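You operate a simulated robot arm through the tools that you are given. There is no shell and no other tool.

You run a simulated robot arm. Do the job below in one go: nothing can be reset, and whatever is moved stays where it is left.

TASK
Put one glue dot on each white block of the blue board.
Fine: seat the board in the grey sled, pull the brown lever with a block under the nozzle, slide the sled out again.

The check looks at the end state, three seconds after you hand in, the way a careful person would. Anything else that was tipped, shoved, dropped, spilled or broken makes it a failure.

THE ROBOT
A 6-joint arm with a two-finger parallel gripper, fixed in place. Base frame: the origin is on the floor under the middle of its stand, x ahead of it, y to its left, z up; the work surface is at about z = 800. Units: mm, degrees, N and s.
With the tool pointing down near the work surface it reaches from about 360 to 860 mm from the base axis. Its first joint turns from -115.0 to 115.0 degrees. Payload 3.43 kg.
The tool frame sits at the grasp point between the pads (the TCP): z along the fingers, y along the line on which they close. The tips reach 34 mm beyond it. The gripper opens to 128 mm. The fingers are 24 mm wide and 12 mm thick; the gripper's body (48 by 130 mm) begins 96 mm behind the TCP.
Orientation is told as [roll, pitch, yaw] about the base's x, y, z axes, in that order, counted from this pose: with the fingers straight down and closing along the base's y, the tool's x points along the base's -x, its y along +y and its z along -z.

THE INTERFACE
- The arm moves only by the tool drive_tool. Its argument "moves" is a list of rows, each an object (a shift or turn left out is 0, a gripper value left out holds the last) with "linear": the shift along the base's x, y, z in cm, a list of three; "rot": the turn, a rotation vector about the base's x, y, z in degrees, a list of three. In form: [{"linear": [x, y, z], "rot": [rx, ry, rz]}, ...]. A call has 1 to 20 rows; each row is the pose to reach, as a shift and turn from the pose commanded when the call began. "grip" is the gripper command, from -1 (fully open) to 1 (shut), values between in proportion, set as the call begins (left out, the last holds). Rows are played at 5 a second. More than 50 mm and 8.6 degrees between two rows, or a gripper value outside its range, and nothing of the call is played. A pose out of reach is approached as far as the arm can. The call stops where the force on the tool passes 70 N (or 10 N more than at its start, if that is more) or the arm is blocked; 0.2 s more then pass. Each finger travels about 108 mm/s and halts on what it meets, pressing with about 33 N; the grip force reading is that of the motor and also rises with nothing between the fingers. The clock runs only during rows and for 0.2 s after the last one: add rows that repeat a pose to give the fingers time. The reply holds the time, the measured pose of the TCP, the force on the tool along the base axes, the opening and the grip force, in the units named above and with some noise, with the torque about the TCP (base axes, N m) and any sound that the robot's microphone picked up.
- Cameras (640 x 400 px; columns grow to the right, rows downward): "scene" is fixed at [52.2, 649.9, 1399.6]; the picture's right is [-0.19, -0.98, 0.00], its down [-0.72, 0.14, -0.67] and it looks along [0.66, -0.13, -0.74] (base axes); focal length 257 px, centre (320, 200). "wrist" rides on the gripper at [76, -11, -160] in the tool frame; the picture's right is [0.15, 0.99, 0.00], its down [-0.88, 0.13, -0.46] and it looks along [-0.45, 0.07, 0.89] (tool axes); focal length 234 px, centre (320, 200). There is no depth. A picture from a camera that has moved, and an enlarged one, comes with that camera's place and axes in the base frame and with its lens.
- get_image(camera): a new picture of that camera. The clock stands still meanwhile.
- raise_lower(by): moves the trunk up (or, below 0, down) by that many mm; the arm rides with it, the base frame stays. It gives what a move gives, with no picture.
- enlarge(camera, box): a new picture of the part [left, top, right, bottom] of that camera's present view, enlarged. The clock stands still meanwhile.
- finish_job(): hands the job in; it is judged then, once.

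Places have to be worked out from the pictures, the camera data and where the tool is seen. Open the gripper and draw the arm clear of the work before you hand the job in, unless the task says otherwise.

The tools are called after "Emit:" as a command line: name --argument value ..., lists and objects as JSON in quotes. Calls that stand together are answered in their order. drive_tool: Moves the arm, as the interface text tells. Its arguments: {"type":"object","properties":{"moves":{"type":"array"},"grip":{"type":"number"}},"required":["moves"]} The other tools are called the same way: raise_lower (by) moves the trunk up or down; get_image (camera) takes a picture; enlarge (camera, box) takes an enlarged picture of a part of a camera's view; finish_job () hands the job in.

At the start:

```text
clock: 0.0
ee_pos: [409.1, 393.2, 1171.6]
orientation: [0.0, 0.0, 0.0]
contact_force: [-0.5, -0.2, 0.6]
torque: [0.01, 0.01, 0.03]
width: 128.0
gripper_force: 0.1
trunk travel left (down, up): [-675.0, 115.0]
```

scene: 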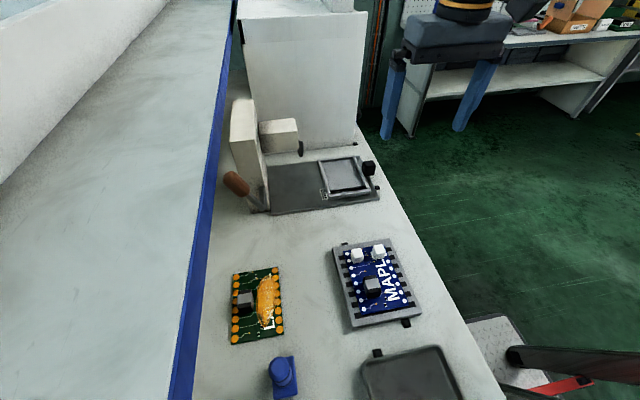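
wrist: 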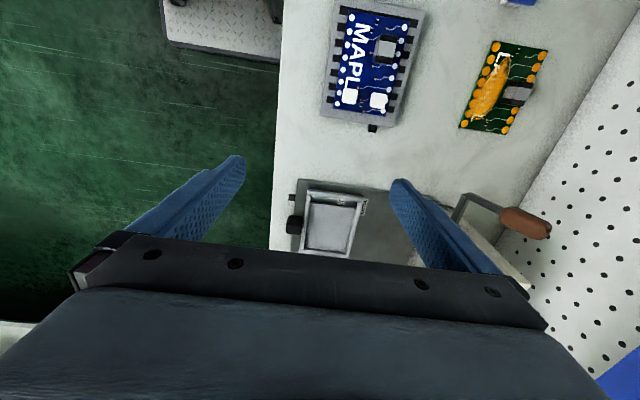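

I'll begin by looking closely at the scene: the blue board on its grey holder, the sled, and the dispenser with its brown lever.

Emit:
enlarge --camera "scene" --box '[210, 80, 400, 220]'

Emit:
enlarge --camera "scene" --box '[210, 220, 450, 400]'

Emit:
enlarge --camera "wrist" --box '[270, 0, 570, 260]'

```text
2.86 times, centred on (305, 150) of scene
camera zoom: at [52.2, 649.9, 1399.6], right [-0.19, -0.98, 0.0], down [-0.72, 0.14, -0.67], along [0.66, -0.13, -0.74], focal length 734 px, centre (363, 343)
```

zoom: 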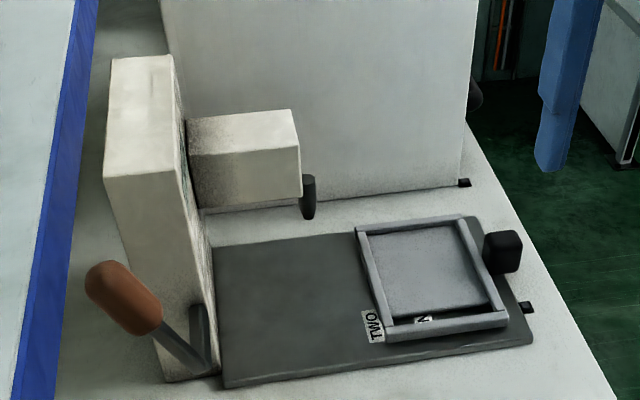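

```text
2.22 times, centred on (330, 310) of scene
camera zoom: at [52.2, 649.9, 1399.6], right [-0.19, -0.98, 0.0], down [-0.72, 0.14, -0.67], along [0.66, -0.13, -0.74], focal length 571 px, centre (298, -44)
```

zoom: 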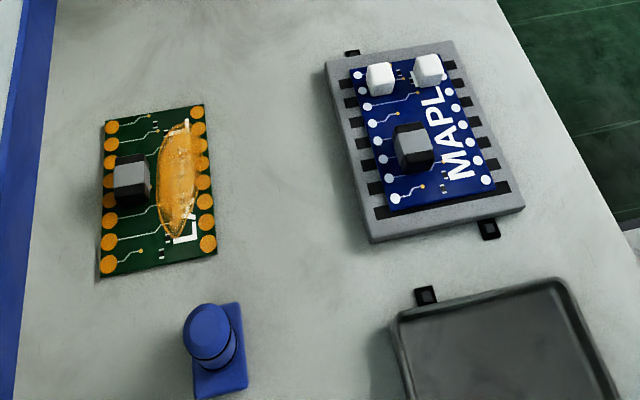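

```text
1.54 times, centred on (420, 130) of wrist
camera zoom: at [333.3, 381.9, 1330.4], right [-0.15, 0.99, 0.0], down [0.88, 0.13, 0.46], along [0.45, 0.07, -0.89], focal length 360 px, centre (166, 308)
```

zoom: 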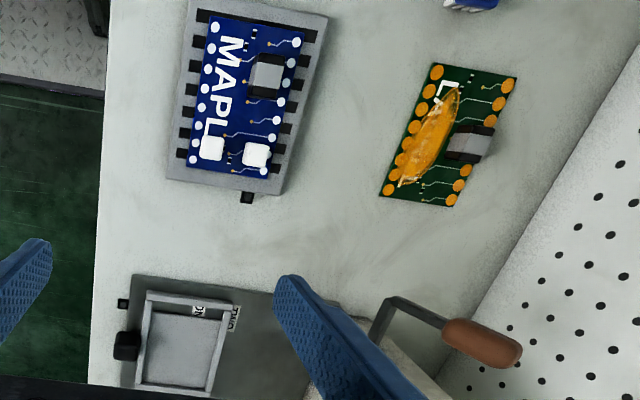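

The board appears to lie near (300, 470) on a slotted carrier. The sled is near (680, 450), and the dispenser column is around x 578–774, y 710–761. I'll shift the arm toward +y at the same height so the wrist camera can view the lever and sled.

Emit:
drive_tool --moves '[{"linear": [2, 5, 0]}, {"linear": [4, 10, 0]}, {"linear": [6, 15, 0]}, {"linear": [8, 18, 0]}]'

Emit:
get_image --camera "wrist"

Emit:
get_image --camera "scene"

```text
refused: row 1 steps farther than a row can; nothing moved
```

```text
taken
camera wrist: at [333.3, 381.9, 1330.4], right [-0.15, 0.99, 0.0], down [0.88, 0.13, 0.46], along [0.45, 0.07, -0.89], focal length 234 px, centre (320, 200)
```

wrist: 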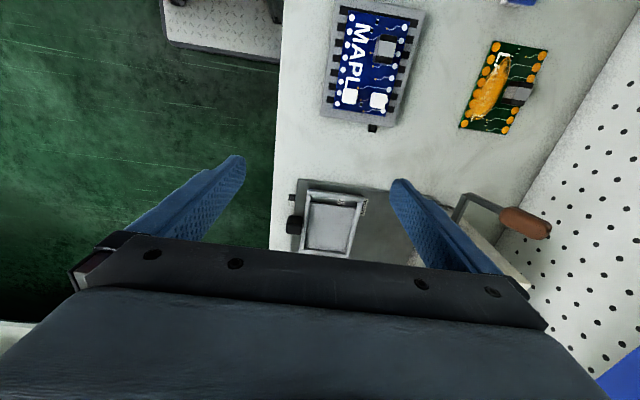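

```text
taken
```

scene: 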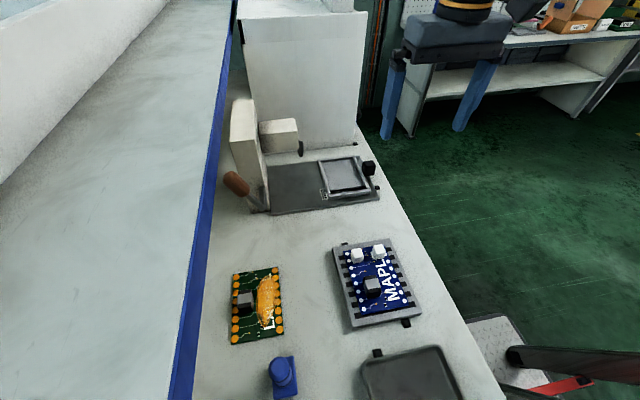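

The step exceeded 50 mm, so I'm repeating the move with shorter steps.

Emit:
drive_tool --moves '[{"linear": [2, 4, 0]}, {"linear": [4, 8, 0]}, {"linear": [6, 12, 0]}, {"linear": [8, 16, 0]}]'

Emit:
get_image --camera "wrist"

Emit:
get_image --camera "scene"

```text
clock: 1.0
ee_pos: [488.9, 554.5, 1173.0]
orientation: [-0.1, -0.1, 0.0]
contact_force: [0.6, -1.7, 0.3]
torque: [0.03, -0.02, 0.01]
width: 127.9
gripper_force: 0.0
trunk travel left (down, up): [-675.0, 115.0]
```

```text
taken
camera wrist: at [413.2, 543.1, 1332.3], right [-0.15, 0.99, 0.0], down [0.88, 0.13, 0.46], along [0.45, 0.07, -0.89], focal length 234 px, centre (320, 200)
```

wrist: 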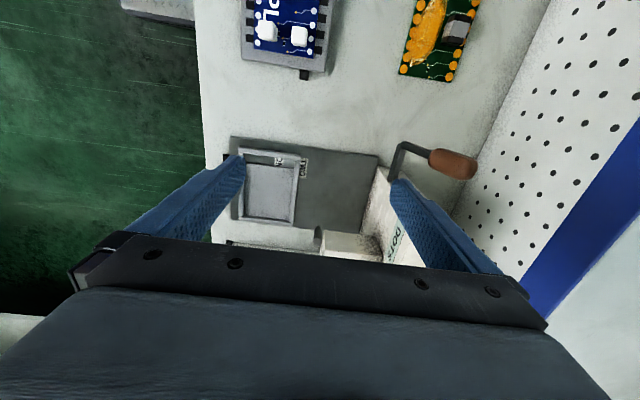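

```text
taken
```

scene: 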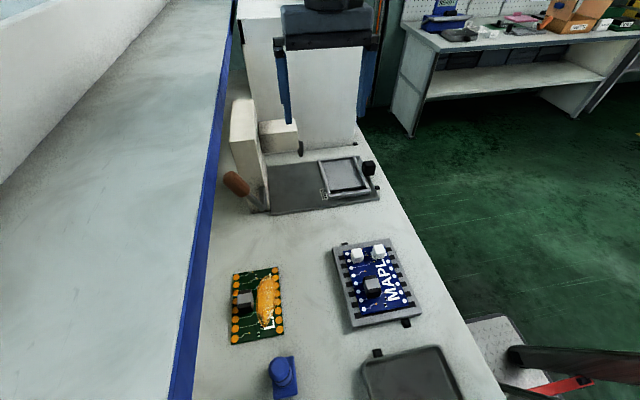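

Motion is good and the lever is now partly in view. I'll enlarge the machine from this viewpoint.

Emit:
enlarge --camera "wrist" --box '[360, 120, 520, 270]'

Emit:
enlarge --camera "wrist" --box '[210, 120, 400, 260]'

Emit:
enlarge --camera "scene" --box '[215, 90, 315, 220]'

Emit:
enlarge --camera "scene" --box '[290, 140, 390, 210]'

Emit:
enlarge --camera "scene" --box '[325, 230, 430, 335]'

```text
2.67 times, centred on (440, 195) of wrist
camera zoom: at [413.2, 543.1, 1332.3], right [-0.15, 0.99, 0.0], down [0.88, 0.13, 0.46], along [0.45, 0.07, -0.89], focal length 624 px, centre (0, 213)
```

zoom: 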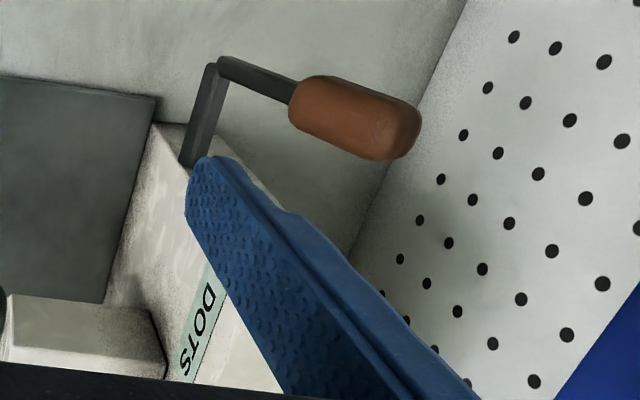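

```text
2.86 times, centred on (305, 190) of wrist
camera zoom: at [413.2, 543.1, 1332.3], right [-0.15, 0.99, 0.0], down [0.88, 0.13, 0.46], along [0.45, 0.07, -0.89], focal length 669 px, centre (363, 229)
```

zoom: 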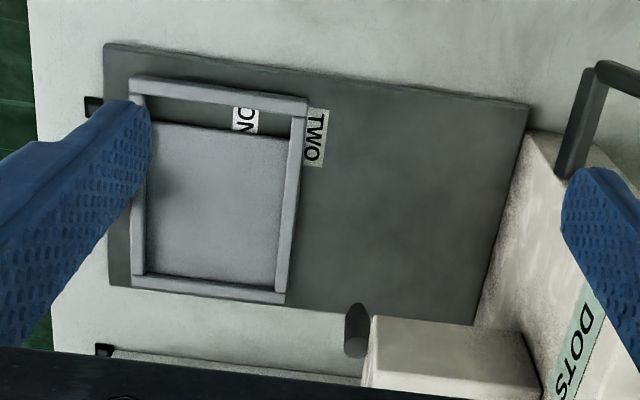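

```text
3.08 times, centred on (265, 155) of scene
camera zoom: at [52.2, 649.9, 1399.6], right [-0.19, -0.98, 0.0], down [-0.72, 0.14, -0.67], along [0.66, -0.13, -0.74], focal length 790 px, centre (489, 338)
```

zoom: 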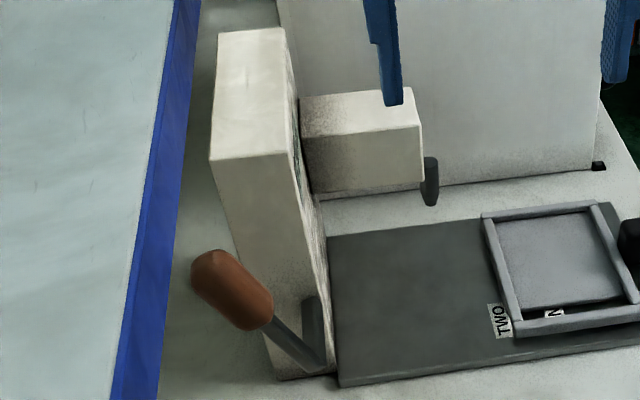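

```text
5.71 times, centred on (340, 175) of scene
camera zoom: at [52.2, 649.9, 1399.6], right [-0.19, -0.98, 0.0], down [-0.72, 0.14, -0.67], along [0.66, -0.13, -0.74], focal length 1467 px, centre (206, 343)
```

zoom: 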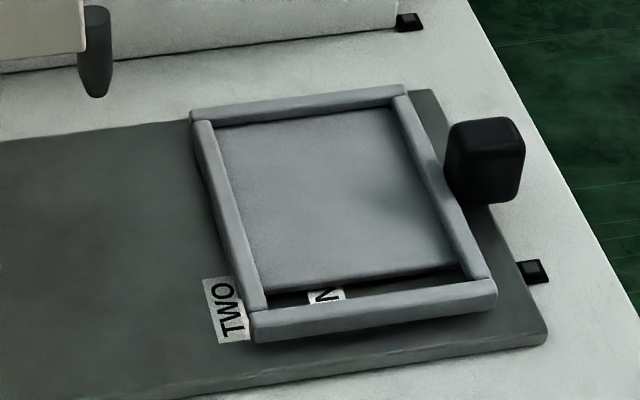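

```text
3.81 times, centred on (378, 282) of scene
camera zoom: at [52.2, 649.9, 1399.6], right [-0.19, -0.98, 0.0], down [-0.72, 0.14, -0.67], along [0.66, -0.13, -0.74], focal length 978 px, centre (101, -114)
```

zoom: 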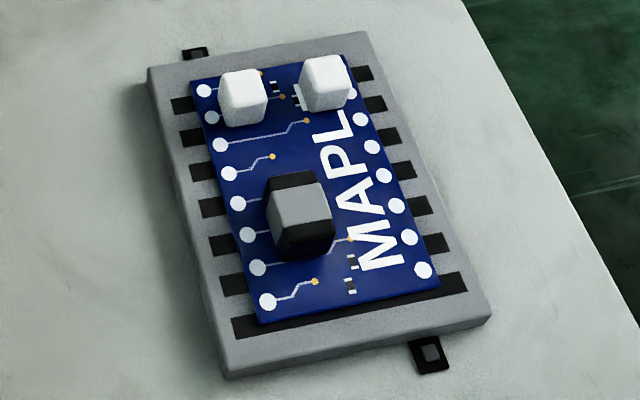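

The sled is a rimmed frame, outer size about 180 by 136 mm, on a dark plate with "ONE"/"TWO" labels. The column carries a "DOTS" label. I'll move the camera above the machine to see the sled, nozzle, and labels.

Emit:
drive_tool --moves '[{"linear": [3.3, -2, 0]}, {"linear": [6.6, -4, 0]}, {"linear": [9.9, -6, 0]}, {"linear": [13.1, -8, 0]}]'

Emit:
get_image --camera "wrist"

Emit:
enlarge --camera "wrist" --box '[200, 50, 420, 240]'

```text
clock: 2.0
ee_pos: [620.9, 472.3, 1171.2]
orientation: [0.0, -0.1, 0.0]
contact_force: [-0.6, -0.1, -0.9]
torque: [-0.04, -0.01, 0.02]
width: 127.8
gripper_force: 0.0
trunk travel left (down, up): [-675.0, 115.0]
```

```text
taken
camera wrist: at [545.7, 460.9, 1331.3], right [-0.15, 0.99, 0.0], down [0.88, 0.13, 0.46], along [0.45, 0.07, -0.89], focal length 234 px, centre (320, 200)
```

wrist: 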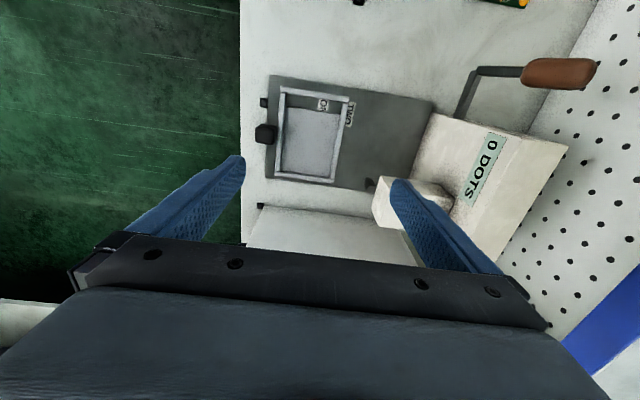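

```text
2.11 times, centred on (310, 145) of wrist
camera zoom: at [545.7, 460.9, 1331.3], right [-0.15, 0.99, 0.0], down [0.88, 0.13, 0.46], along [0.45, 0.07, -0.89], focal length 493 px, centre (341, 316)
```

zoom: 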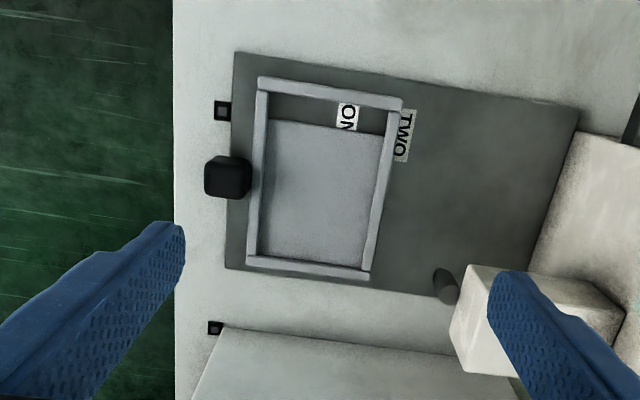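

The column shows a counter reading "0 DOTS". The ONE/TWO labels sit near y = 474 and y = 533, about one block spacing apart. I'll enlarge the sled, nozzle, and lever for measuring.

Emit:
enlarge --camera "wrist" --box '[250, 70, 390, 190]'

Emit:
enlarge --camera "wrist" --box '[420, 40, 620, 200]'

Emit:
enlarge --camera "wrist" --box '[340, 150, 460, 240]'

```text
3.33 times, centred on (320, 130) of wrist
camera zoom: at [545.7, 460.9, 1331.3], right [-0.15, 0.99, 0.0], down [0.88, 0.13, 0.46], along [0.45, 0.07, -0.89], focal length 781 px, centre (320, 433)
```

zoom: 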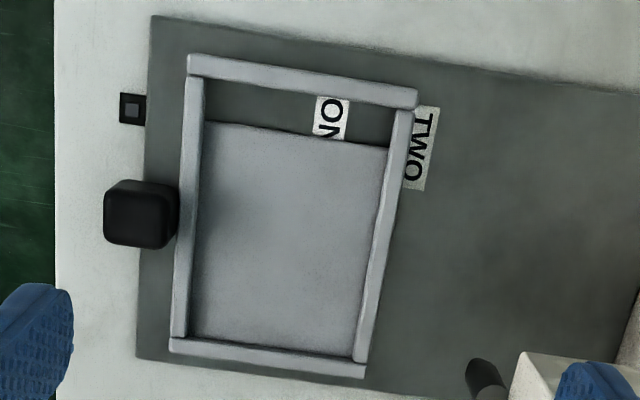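

```text
2.50 times, centred on (520, 120) of wrist
camera zoom: at [545.7, 460.9, 1331.3], right [-0.15, 0.99, 0.0], down [0.88, 0.13, 0.46], along [0.45, 0.07, -0.89], focal length 585 px, centre (-180, 400)
```

zoom: 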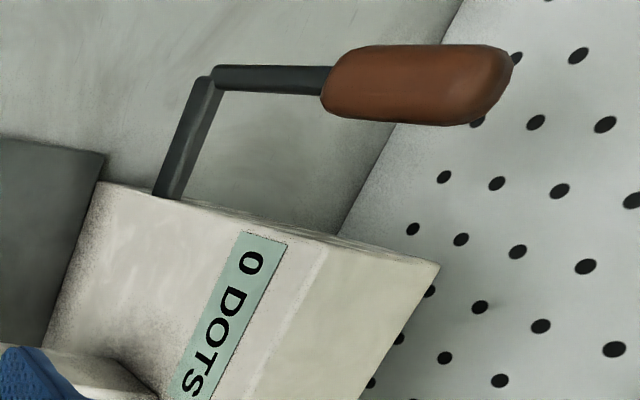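

```text
4.44 times, centred on (400, 195) of wrist
camera zoom: at [545.7, 460.9, 1331.3], right [-0.15, 0.99, 0.0], down [0.88, 0.13, 0.46], along [0.45, 0.07, -0.89], focal length 1041 px, centre (-36, 222)
```

zoom: 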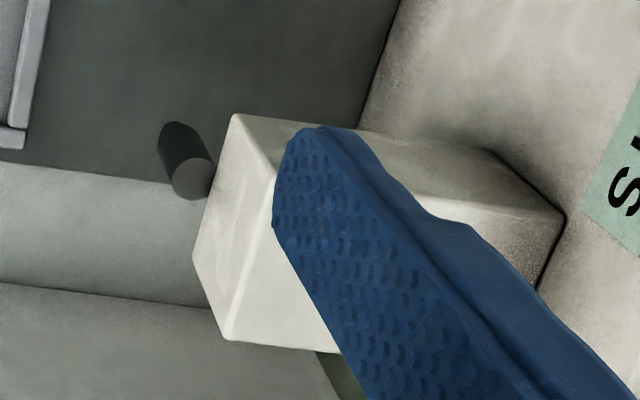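

The lever triangulates to an elbow at about (495, 708, 896) and a handle centre at about (494, 755, 999). The sled's inner opening is about x 579–742, y 397–513, with its rim near z 829. Next I'll move above the blue board to measure it and its chip.

Emit:
drive_tool --moves '[{"linear": [-4.5, 0, 0]}, {"linear": [-9, 0, 0]}, {"linear": [-13.5, 0, 0]}, {"linear": [-18, 0, 0]}, {"linear": [-22.5, 0, -2]}, {"linear": [-26, 0, -5]}, {"linear": [-26, 0, -9.5]}, {"linear": [-26, 0, -14]}, {"linear": [-26, 0, -18]}]'

Emit:
get_image --camera "wrist"

Emit:
enlarge --camera "wrist" --box '[230, 0, 430, 160]'

```text
clock: 4.0
ee_pos: [362.4, 472.6, 988.2]
orientation: [0.0, 0.0, 0.0]
contact_force: [-0.2, 0.2, 0.7]
torque: [0.04, -0.03, 0.01]
width: 128.1
gripper_force: 0.0
trunk travel left (down, up): [-675.0, 115.0]
```

```text
taken
camera wrist: at [285.6, 461.4, 1147.3], right [-0.15, 0.99, 0.0], down [0.88, 0.13, 0.46], along [0.45, 0.07, -0.89], focal length 234 px, centre (320, 200)
```

wrist: 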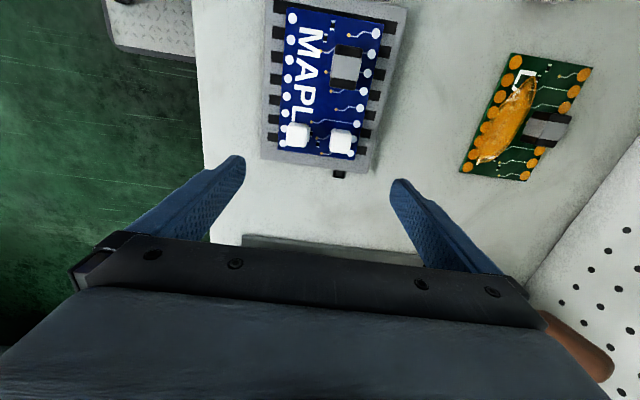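

```text
2.50 times, centred on (330, 80) of wrist
camera zoom: at [285.6, 461.4, 1147.3], right [-0.15, 0.99, 0.0], down [0.88, 0.13, 0.46], along [0.45, 0.07, -0.89], focal length 585 px, centre (295, 500)
```

zoom: 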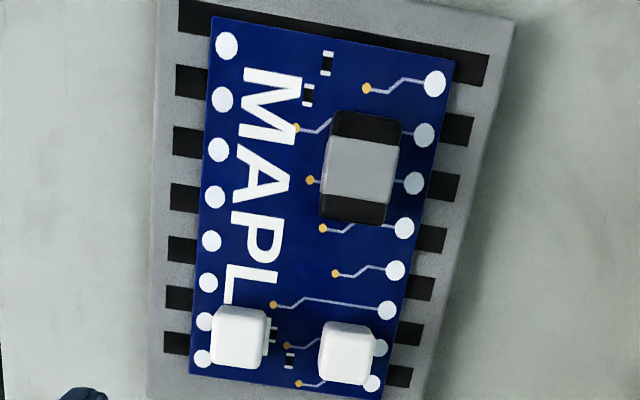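

The board is about 160 by 110 mm: x 221–381, y 415–525, top near z 820, almost square to the axes. I'll enlarge further on the chip and the two white blocks.

Emit:
enlarge --camera "wrist" --box '[320, 30, 400, 90]'

Emit:
enlarge --camera "wrist" --box '[280, 110, 370, 165]'

Emit:
enlarge --camera "scene" --box '[340, 235, 405, 300]'

```text
6.67 times, centred on (360, 60) of wrist
camera zoom: at [285.6, 461.4, 1147.3], right [-0.15, 0.99, 0.0], down [0.88, 0.13, 0.46], along [0.45, 0.07, -0.89], focal length 1561 px, centre (53, 1133)
```

zoom: 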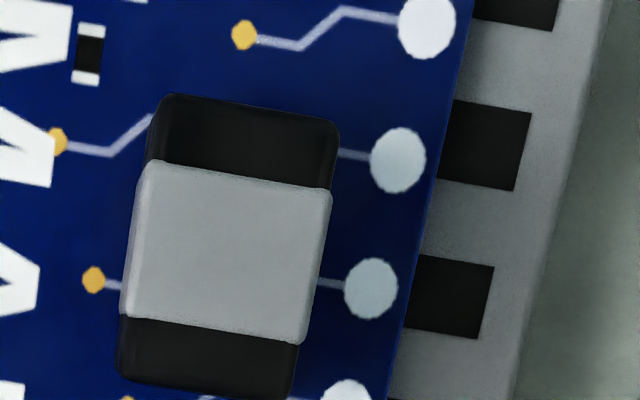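

```text
7.11 times, centred on (325, 138) of wrist
camera zoom: at [285.6, 461.4, 1147.3], right [-0.15, 0.99, 0.0], down [0.88, 0.13, 0.46], along [0.45, 0.07, -0.89], focal length 1665 px, centre (284, 644)
```

zoom: 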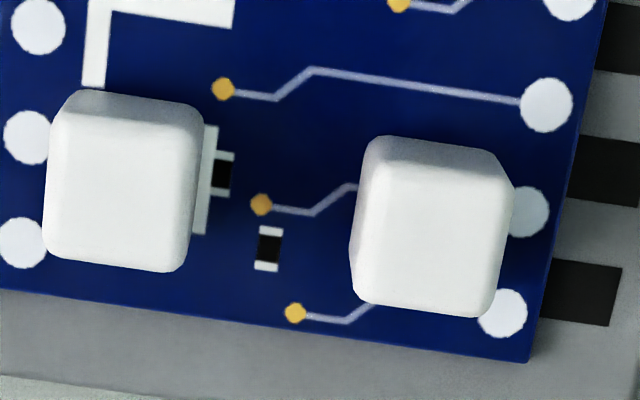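

```text
6.15 times, centred on (372, 268) of scene
camera zoom: at [52.2, 649.9, 1399.6], right [-0.19, -0.98, 0.0], down [-0.72, 0.14, -0.67], along [0.66, -0.13, -0.74], focal length 1580 px, centre (-3, -215)
```

zoom: 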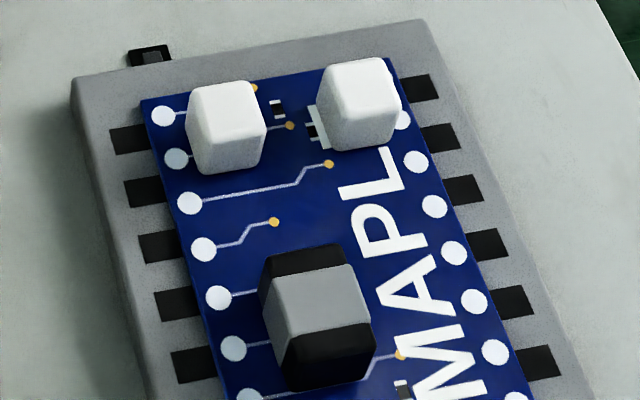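

The chip is a black block with a grey band, roughly centred at (270, 488), near the board's middle and a good grip point. I'll move above it with a partly closed gripper to line up from the wrist view.

Emit:
drive_tool --moves '[{"linear": [-3.1, 0.5, -1.9]}, {"linear": [-6.2, 1.0, -3.8]}, {"linear": [-9.2, 1.5, -5.8]}, {"linear": [-9.2, 1.5, -5.8]}]' --grip -0.1

Emit:
get_image --camera "wrist"

Emit:
get_image --camera "scene"

Emit:
enlarge --camera "wrist" --box '[240, 80, 400, 240]'

```text
clock: 5.0
ee_pos: [269.7, 489.8, 931.9]
orientation: [-0.1, -0.1, 0.0]
contact_force: [-0.8, 0.7, -0.4]
torque: [-0.03, -0.01, 0.0]
width: 70.2
gripper_force: 0.1
trunk travel left (down, up): [-675.0, 115.0]
```

```text
taken
camera wrist: at [193.0, 478.0, 1091.4], right [-0.15, 0.99, 0.0], down [0.88, 0.13, 0.46], along [0.45, 0.07, -0.89], focal length 234 px, centre (320, 200)
```

wrist: 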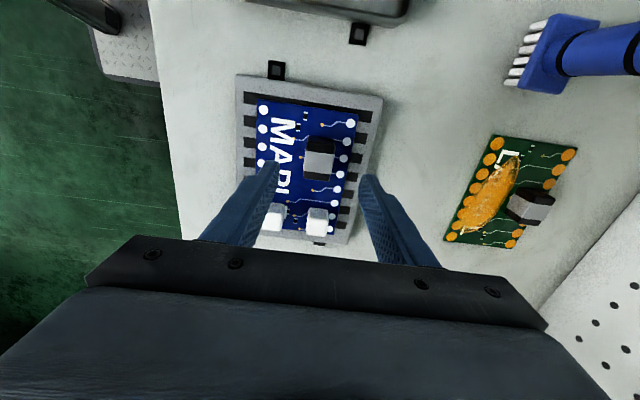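

```text
taken
```

scene: 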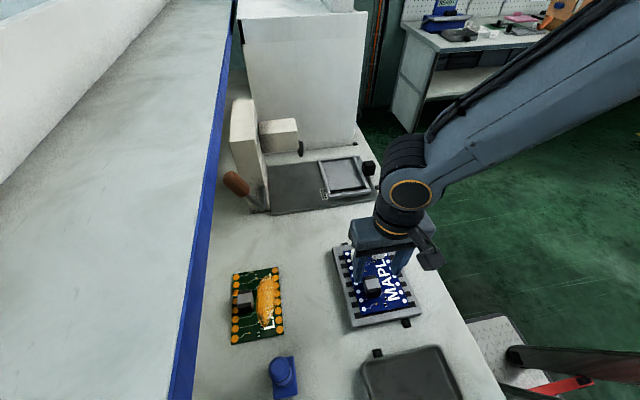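

```text
2.50 times, centred on (320, 160) of wrist
camera zoom: at [193.0, 478.0, 1091.4], right [-0.15, 0.99, 0.0], down [0.88, 0.13, 0.46], along [0.45, 0.07, -0.89], focal length 585 px, centre (320, 300)
```

zoom: 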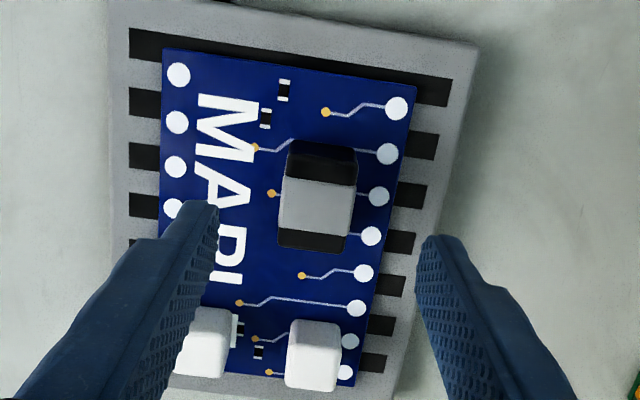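

Triangulating the two wrist views puts the chip top at z about 853, y 473–504, x centre about 269.5, with the board top near z 825. I'll shift slightly and descend to TCP z 863, keeping the tips about 4 mm above the board.

Emit:
drive_tool --moves '[{"linear": [0, -0.16, -2.5]}, {"linear": [0, -0.16, -4.5]}, {"linear": [0, -0.16, -6.0]}, {"linear": [0, -0.16, -6.7]}]'

Emit:
get_image --camera "wrist"

Emit:
enlarge --camera "wrist" --box '[240, 110, 400, 240]'

Emit:
enlarge --camera "scene" --box '[320, 210, 440, 330]'

```text
clock: 6.0
ee_pos: [270.0, 486.7, 866.1]
orientation: [0.0, 0.0, 0.1]
contact_force: [0.2, -0.6, 0.0]
torque: [0.01, 0.0, 0.04]
width: 70.5
gripper_force: 0.0
trunk travel left (down, up): [-675.0, 115.0]
```

```text
taken
camera wrist: at [193.8, 475.1, 1025.3], right [-0.15, 0.99, 0.0], down [0.88, 0.13, 0.46], along [0.45, 0.07, -0.89], focal length 234 px, centre (320, 200)
```

wrist: 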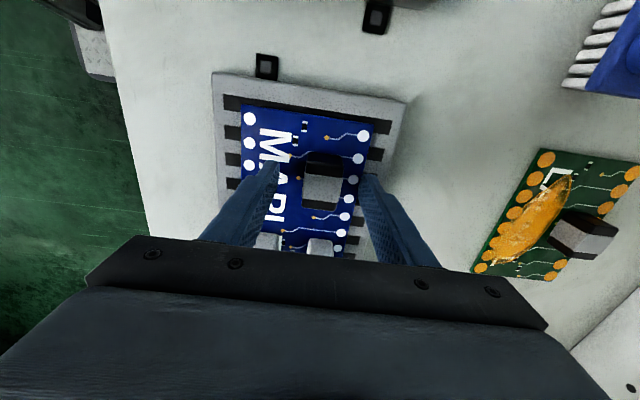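

```text
3.08 times, centred on (320, 175) of wrist
camera zoom: at [193.8, 475.1, 1025.3], right [-0.15, 0.99, 0.0], down [0.88, 0.13, 0.46], along [0.45, 0.07, -0.89], focal length 720 px, centre (320, 277)
```

zoom: 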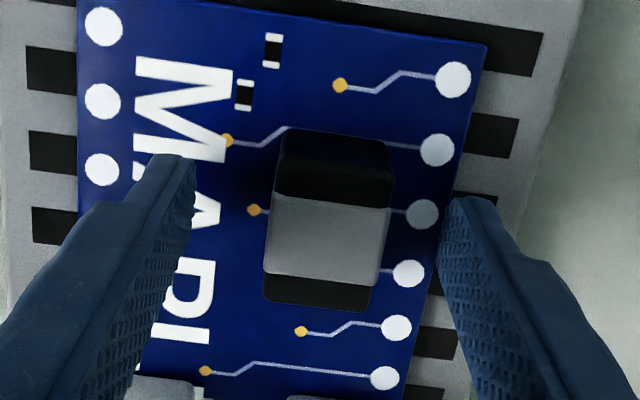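

```text
3.33 times, centred on (380, 270) of scene
camera zoom: at [52.2, 649.9, 1399.6], right [-0.19, -0.98, 0.0], down [-0.72, 0.14, -0.67], along [0.66, -0.13, -0.74], focal length 856 px, centre (120, -33)
```

zoom: 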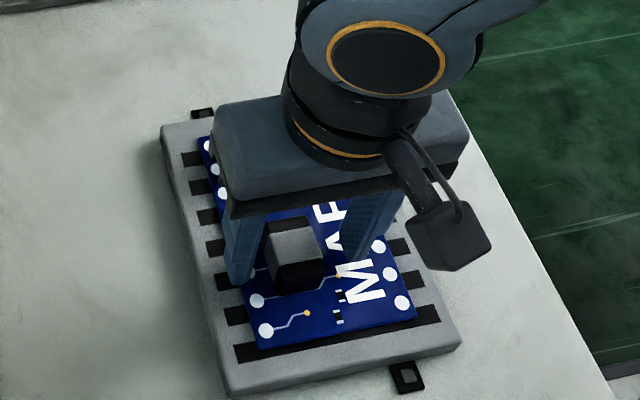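

The fingers straddle the chip, about 1.5 mm off centre in y, with the tips near z 832. I'll shift +1.5 mm in y, go down 2 mm, then close on the chip.

Emit:
drive_tool --moves '[{"linear": [0, 0.15, -0.2]}, {"linear": [0, 0.15, -0.2]}]'

Emit:
drive_tool --moves '[{"linear": [0, 0, 0]}, {"linear": [0, 0, 0]}, {"linear": [0, 0, 0]}, {"linear": [0, 0, 0]}]' --grip 1

Emit:
enlarge --camera "wrist" --box '[200, 60, 440, 250]'

Emit:
enlarge --camera "scene" --box '[320, 210, 440, 330]'

```text
clock: 6.6
ee_pos: [269.1, 487.9, 863.2]
orientation: [-0.1, 0.0, 0.1]
contact_force: [0.6, -0.2, -0.1]
torque: [0.02, 0.03, -0.02]
width: 70.5
gripper_force: 0.0
trunk travel left (down, up): [-675.0, 115.0]
```

```text
clock: 7.6
ee_pos: [270.3, 486.5, 864.1]
orientation: [0.0, 0.0, 0.0]
contact_force: [0.3, 0.2, 0.6]
torque: [0.01, 0.01, 0.02]
width: 29.3
gripper_force: 32.8
trunk travel left (down, up): [-675.0, 115.0]
```

```text
2.11 times, centred on (320, 155) of wrist
camera zoom: at [193.4, 477.1, 1023.1], right [-0.15, 0.99, 0.0], down [0.88, 0.13, 0.46], along [0.45, 0.07, -0.89], focal length 493 px, centre (320, 295)
```

zoom: 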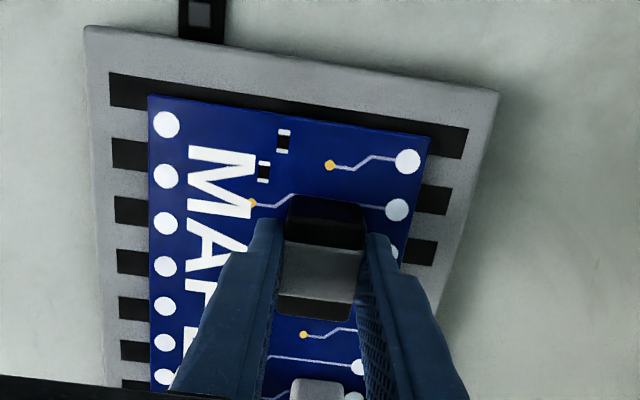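

```text
3.33 times, centred on (380, 270) of scene
camera zoom: at [52.2, 649.9, 1399.6], right [-0.19, -0.98, 0.0], down [-0.72, 0.14, -0.67], along [0.66, -0.13, -0.74], focal length 856 px, centre (120, -33)
```

zoom: 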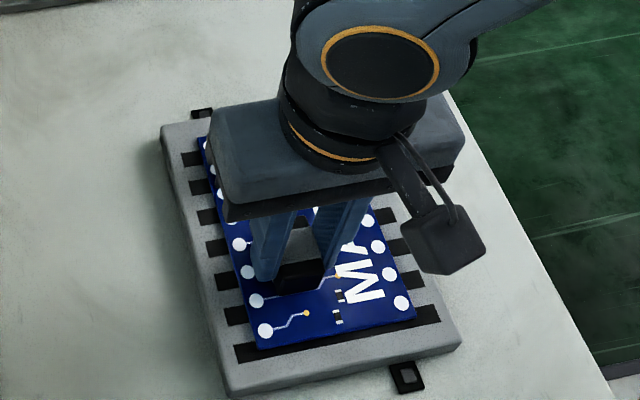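

The chip is gripped at width 29.3 with 33 N. I'll lift a little to check the board comes free of the carrier.

Emit:
drive_tool --moves '[{"linear": [0, 0, 0.5]}, {"linear": [0, 0, 1.5]}, {"linear": [0, 0, 3.0]}, {"linear": [0, 0, 5.0]}, {"linear": [0, 0, 5.0]}]'

Emit:
get_image --camera "scene"

Emit:
get_image --camera "wrist"

```text
clock: 8.8
ee_pos: [268.1, 488.0, 915.1]
orientation: [0.0, 0.0, 0.0]
contact_force: [0.1, 0.5, -1.1]
torque: [0.03, 0.05, -0.03]
width: 28.9
gripper_force: 33.1
trunk travel left (down, up): [-675.0, 115.0]
```

```text
taken
```

scene: 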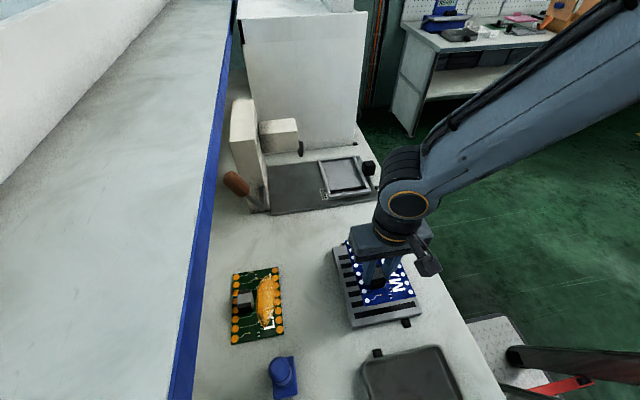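

```text
taken
camera wrist: at [192.4, 476.7, 1074.1], right [-0.15, 0.99, 0.0], down [0.88, 0.13, 0.46], along [0.45, 0.07, -0.89], focal length 234 px, centre (320, 200)
```

wrist: 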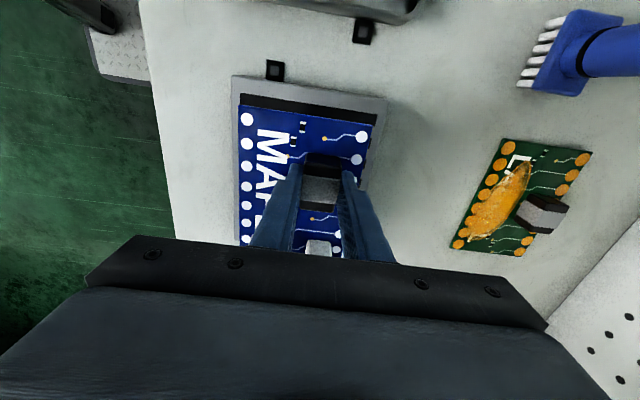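

The board is lifted level and hangs firmly, with its centre about (+30, −18) from the TCP. I'll carry it at this height to above the sled, aiming for TCP near (630, 473).

Emit:
drive_tool --moves '[{"linear": [0, 0, 2.5]}, {"linear": [4.5, 0, 3.5]}, {"linear": [9, -0.2, 4]}, {"linear": [13.5, -0.4, 4]}, {"linear": [18, -0.6, 4]}, {"linear": [22.5, -0.8, 4]}, {"linear": [27, -1.0, 4]}, {"linear": [31.5, -1.2, 4]}, {"linear": [36.0, -1.4, 4]}, {"linear": [36.0, -1.4, 4]}]'

Emit:
get_image --camera "wrist"

Emit:
enlarge --camera "wrist" --box '[200, 60, 440, 250]'

Emit:
enlarge --camera "scene" --box '[240, 90, 400, 220]'

```text
clock: 11.0
ee_pos: [626.2, 473.2, 954.6]
orientation: [-0.1, 0.0, -0.1]
contact_force: [-0.4, -0.3, -0.2]
torque: [0.0, 0.06, 0.0]
width: 29.2
gripper_force: 33.0
trunk travel left (down, up): [-675.0, 115.0]
```

```text
taken
camera wrist: at [550.3, 462.1, 1112.2], right [-0.15, 0.99, 0.0], down [0.88, 0.13, 0.46], along [0.45, 0.07, -0.89], focal length 234 px, centre (320, 200)
```

wrist: 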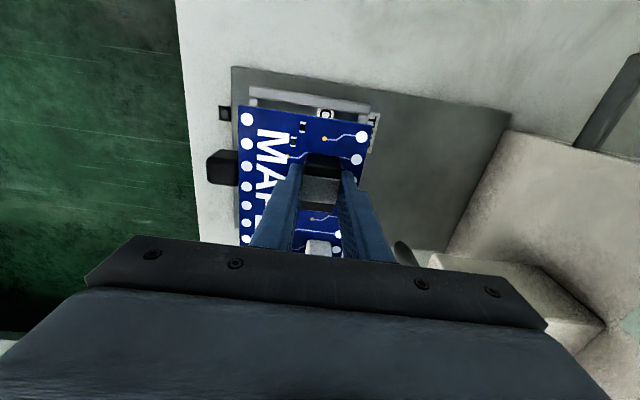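

```text
2.11 times, centred on (320, 155) of wrist
camera zoom: at [550.3, 462.1, 1112.2], right [-0.15, 0.99, 0.0], down [0.88, 0.13, 0.46], along [0.45, 0.07, -0.89], focal length 493 px, centre (320, 295)
```

zoom: 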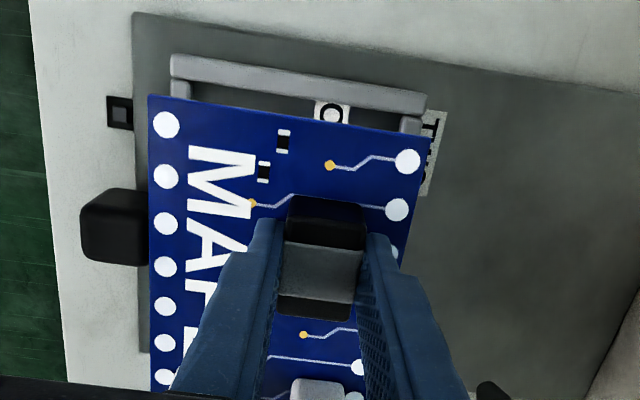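

```text
3.08 times, centred on (320, 155) of scene
camera zoom: at [52.2, 649.9, 1399.6], right [-0.19, -0.98, 0.0], down [-0.72, 0.14, -0.67], along [0.66, -0.13, -0.74], focal length 790 px, centre (320, 338)
```

zoom: 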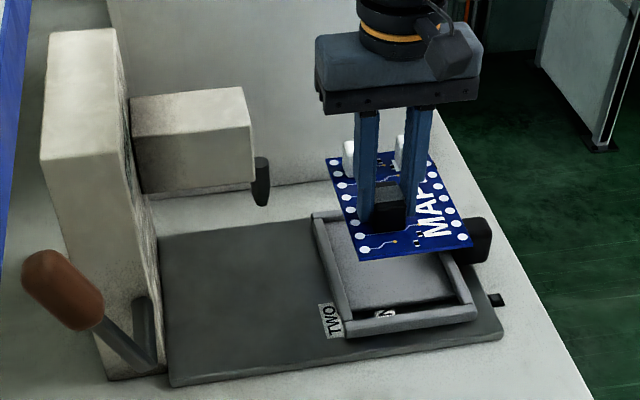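

The board is held rigidly above the sled. I'll enlarge its near edge and the sled's near rim to compare their alignment.

Emit:
enlarge --camera "wrist" --box '[225, 75, 325, 135]'

Emit:
enlarge --camera "wrist" --box '[310, 85, 410, 145]'

Emit:
enlarge --camera "scene" --box '[305, 120, 390, 205]'

```text
6.40 times, centred on (275, 105) of wrist
camera zoom: at [550.3, 462.1, 1112.2], right [-0.15, 0.99, 0.0], down [0.88, 0.13, 0.46], along [0.45, 0.07, -0.89], focal length 1499 px, centre (608, 808)
```

zoom: 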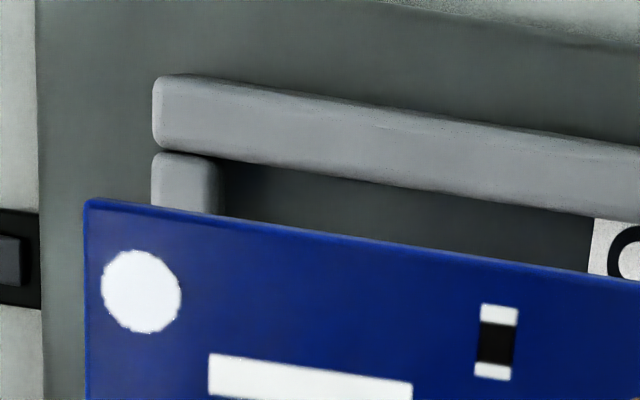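

```text
6.40 times, centred on (360, 115) of wrist
camera zoom: at [550.3, 462.1, 1112.2], right [-0.15, 0.99, 0.0], down [0.88, 0.13, 0.46], along [0.45, 0.07, -0.89], focal length 1499 px, centre (64, 744)
```

zoom: 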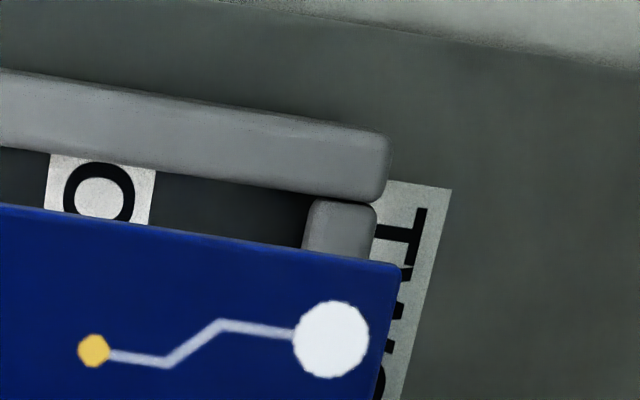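

```text
4.71 times, centred on (348, 162) of scene
camera zoom: at [52.2, 649.9, 1399.6], right [-0.19, -0.98, 0.0], down [-0.72, 0.14, -0.67], along [0.66, -0.13, -0.74], focal length 1208 px, centre (191, 376)
```

zoom: 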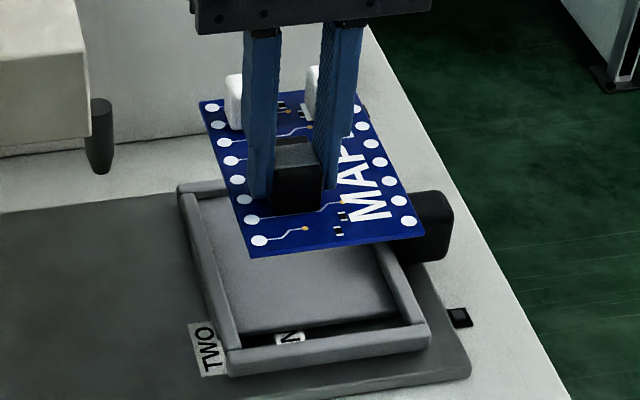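

The board edge sits about 1.6 mm outside the near wall, 1.3 mm too far in +y, and turned about 0.4° less than the sled. I'll correct by (+3.8, −1.3) mm and +0.4° yaw, then lower to just above the rim.

Emit:
drive_tool --moves '[{"linear": [0.38, -0.13, 0], "rot": [0, 0, 0.4]}, {"linear": [0.38, -0.13, -2.5], "rot": [0, 0, 0.4]}, {"linear": [0.38, -0.13, -5], "rot": [0, 0, 0.4]}, {"linear": [0.38, -0.13, -6.8], "rot": [0, 0, 0.4]}, {"linear": [0.38, -0.13, -6.8], "rot": [0, 0, 0.4]}]'

Emit:
enlarge --camera "wrist" --box '[225, 75, 325, 135]'

Emit:
enlarge --camera "wrist" --box '[310, 85, 410, 145]'

Emit:
enlarge --camera "scene" --box '[305, 120, 390, 205]'

Emit:
get_image --camera "wrist"

```text
clock: 12.2
ee_pos: [630.9, 474.3, 884.8]
orientation: [0.0, 0.0, 0.5]
contact_force: [0.5, -0.4, -0.6]
torque: [0.02, 0.03, -0.02]
width: 29.3
gripper_force: 33.4
trunk travel left (down, up): [-675.0, 115.0]
```

```text
6.40 times, centred on (275, 105) of wrist
camera zoom: at [554.7, 461.8, 1044.4], right [-0.15, 0.99, 0.0], down [0.88, 0.14, 0.46], along [0.45, 0.07, -0.89], focal length 1499 px, centre (608, 808)
```

zoom: 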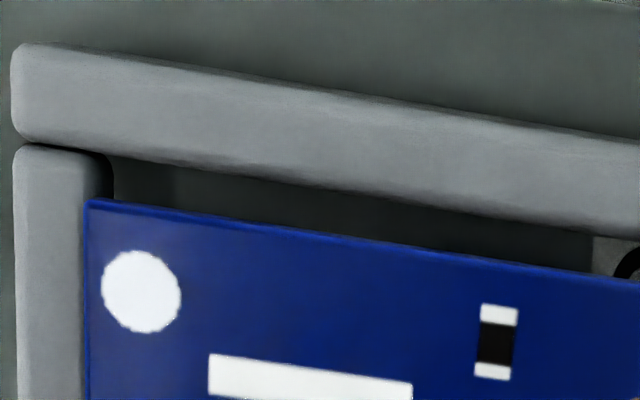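

```text
6.40 times, centred on (360, 115) of wrist
camera zoom: at [554.7, 461.8, 1044.4], right [-0.15, 0.99, 0.0], down [0.88, 0.14, 0.46], along [0.45, 0.07, -0.89], focal length 1499 px, centre (64, 744)
```

zoom: 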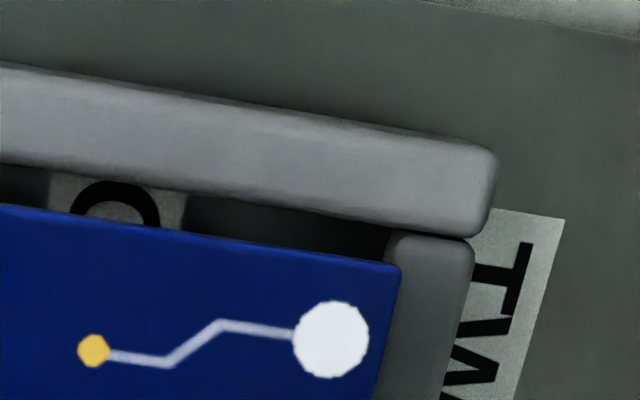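

```text
4.71 times, centred on (348, 162) of scene
camera zoom: at [52.2, 649.9, 1399.6], right [-0.19, -0.98, 0.0], down [-0.72, 0.14, -0.67], along [0.66, -0.13, -0.74], focal length 1208 px, centre (191, 376)
```

zoom: 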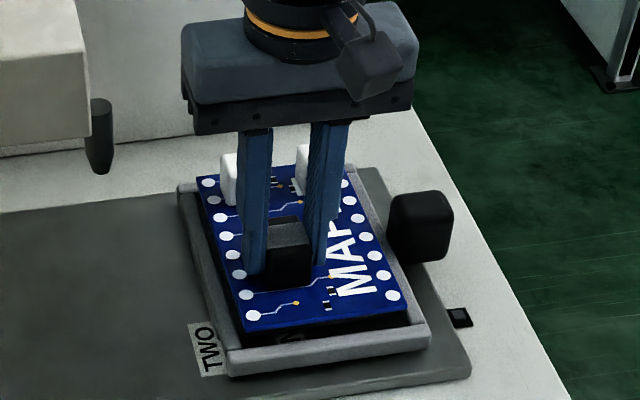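

```text
taken
camera wrist: at [554.7, 461.8, 1044.4], right [-0.15, 0.99, 0.0], down [0.88, 0.14, 0.46], along [0.45, 0.07, -0.89], focal length 234 px, centre (320, 200)
```

wrist: 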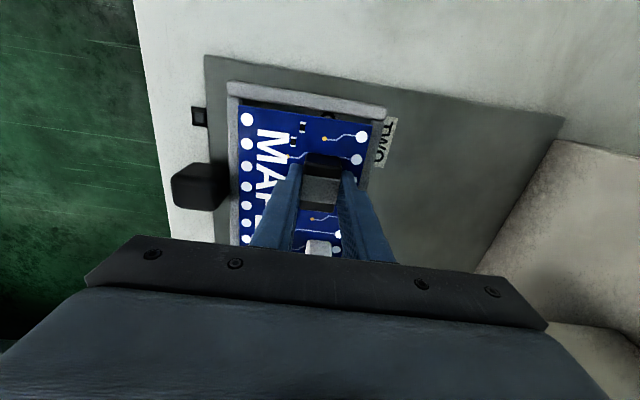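

At about 15 mm above the rim, the board is roughly centred in y with a 3 mm near-edge gap, and now slightly over-rotated. I'll correct by −1 mm in x, −0.4 mm in y and −0.3° yaw, then lower to just above the rim.

Emit:
drive_tool --moves '[{"linear": [-0.1, -0.04, 0], "rot": [0, 0, -0.3]}, {"linear": [-0.1, -0.04, -0.6], "rot": [0, 0, -0.3]}, {"linear": [-0.1, -0.04, -1.0], "rot": [0, 0, -0.3]}, {"linear": [-0.1, -0.04, -1.0], "rot": [0, 0, -0.3]}]'

Emit:
enlarge --camera "wrist" --box '[225, 75, 325, 135]'

Emit:
enlarge --camera "wrist" --box '[310, 85, 410, 145]'

Emit:
enlarge --camera "scene" --box '[305, 120, 390, 205]'

```text
clock: 13.2
ee_pos: [631.7, 473.5, 876.2]
orientation: [-0.1, 0.1, 0.2]
contact_force: [1.2, -0.7, -1.6]
torque: [-0.01, 0.03, -0.02]
width: 29.1
gripper_force: 33.1
trunk travel left (down, up): [-675.0, 115.0]
```

```text
6.40 times, centred on (275, 105) of wrist
camera zoom: at [554.8, 461.6, 1036.0], right [-0.15, 0.99, 0.0], down [0.88, 0.13, 0.46], along [0.45, 0.07, -0.89], focal length 1499 px, centre (608, 808)
```

zoom: 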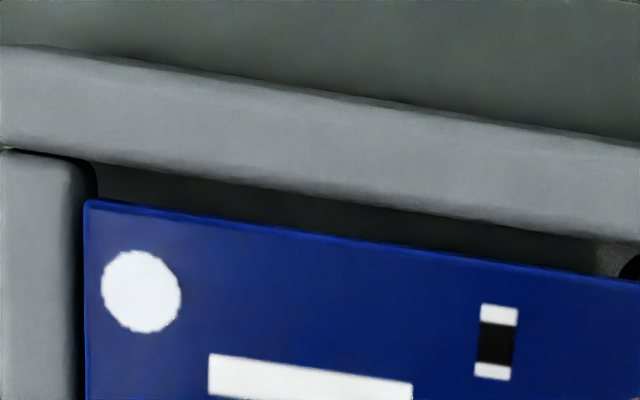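

```text
6.40 times, centred on (360, 115) of wrist
camera zoom: at [554.8, 461.6, 1036.0], right [-0.15, 0.99, 0.0], down [0.88, 0.13, 0.46], along [0.45, 0.07, -0.89], focal length 1499 px, centre (64, 744)
```

zoom: 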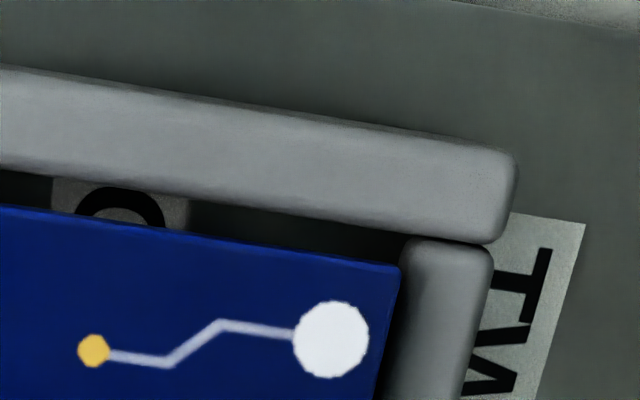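

```text
4.71 times, centred on (348, 162) of scene
camera zoom: at [52.2, 649.9, 1399.6], right [-0.19, -0.98, 0.0], down [-0.72, 0.14, -0.67], along [0.66, -0.13, -0.74], focal length 1208 px, centre (191, 376)
```

zoom: 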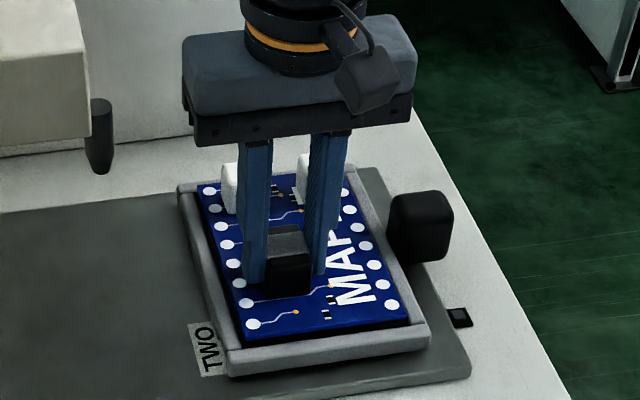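

The side gaps are about 1.8 and 1.3 mm, and the near gap is about 3.6 mm on the left and 2.6 mm on the right. So the board is slightly over-rotated and a bit far in x. I'll turn −0.3°, shift x −1 mm, and start to lower gently.

Emit:
drive_tool --moves '[{"linear": [-0.1, -0.02, 0], "rot": [0, 0, -0.3]}, {"linear": [-0.1, -0.02, 0], "rot": [0, 0, -0.3]}, {"linear": [-0.1, -0.02, -0.3], "rot": [0, 0, -0.3]}, {"linear": [-0.1, -0.02, -0.5], "rot": [0, 0, -0.3]}, {"linear": [-0.1, -0.02, -0.5], "rot": [0, 0, -0.3]}]'

Emit:
enlarge --camera "wrist" --box '[225, 75, 325, 135]'

Emit:
enlarge --camera "wrist" --box '[310, 85, 410, 145]'

Emit:
enlarge --camera "scene" --box '[315, 145, 385, 205]'

```text
clock: 14.4
ee_pos: [629.9, 472.6, 871.9]
orientation: [0.0, -0.1, -0.1]
contact_force: [0.2, 0.2, -0.8]
torque: [0.0, 0.01, 0.02]
width: 29.0
gripper_force: 33.2
trunk travel left (down, up): [-675.0, 115.0]
```

```text
6.40 times, centred on (275, 105) of wrist
camera zoom: at [553.3, 461.3, 1030.4], right [-0.14, 0.99, 0.0], down [0.88, 0.13, 0.46], along [0.45, 0.07, -0.89], focal length 1499 px, centre (608, 808)
```

zoom: 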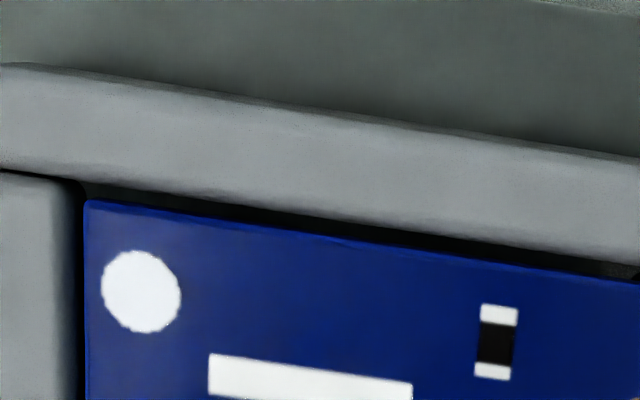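

```text
6.40 times, centred on (360, 115) of wrist
camera zoom: at [553.3, 461.3, 1030.4], right [-0.14, 0.99, 0.0], down [0.88, 0.13, 0.46], along [0.45, 0.07, -0.89], focal length 1499 px, centre (64, 744)
```

zoom: 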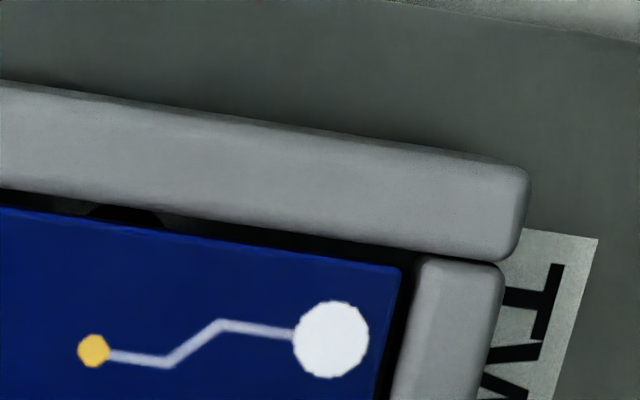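

```text
6.67 times, centred on (350, 175) of scene
camera zoom: at [52.2, 649.9, 1399.6], right [-0.19, -0.98, 0.0], down [-0.72, 0.14, -0.67], along [0.66, -0.13, -0.74], focal length 1712 px, centre (120, 367)
```

zoom: 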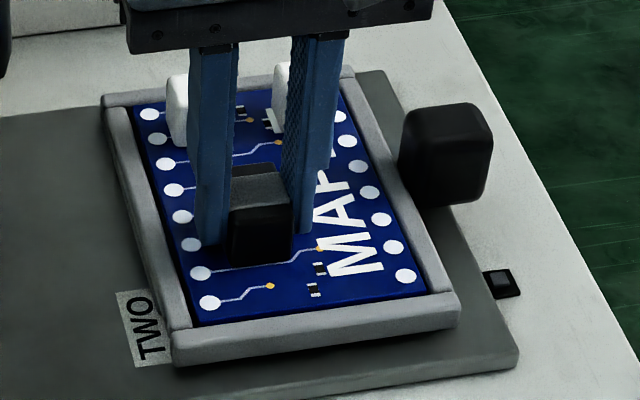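

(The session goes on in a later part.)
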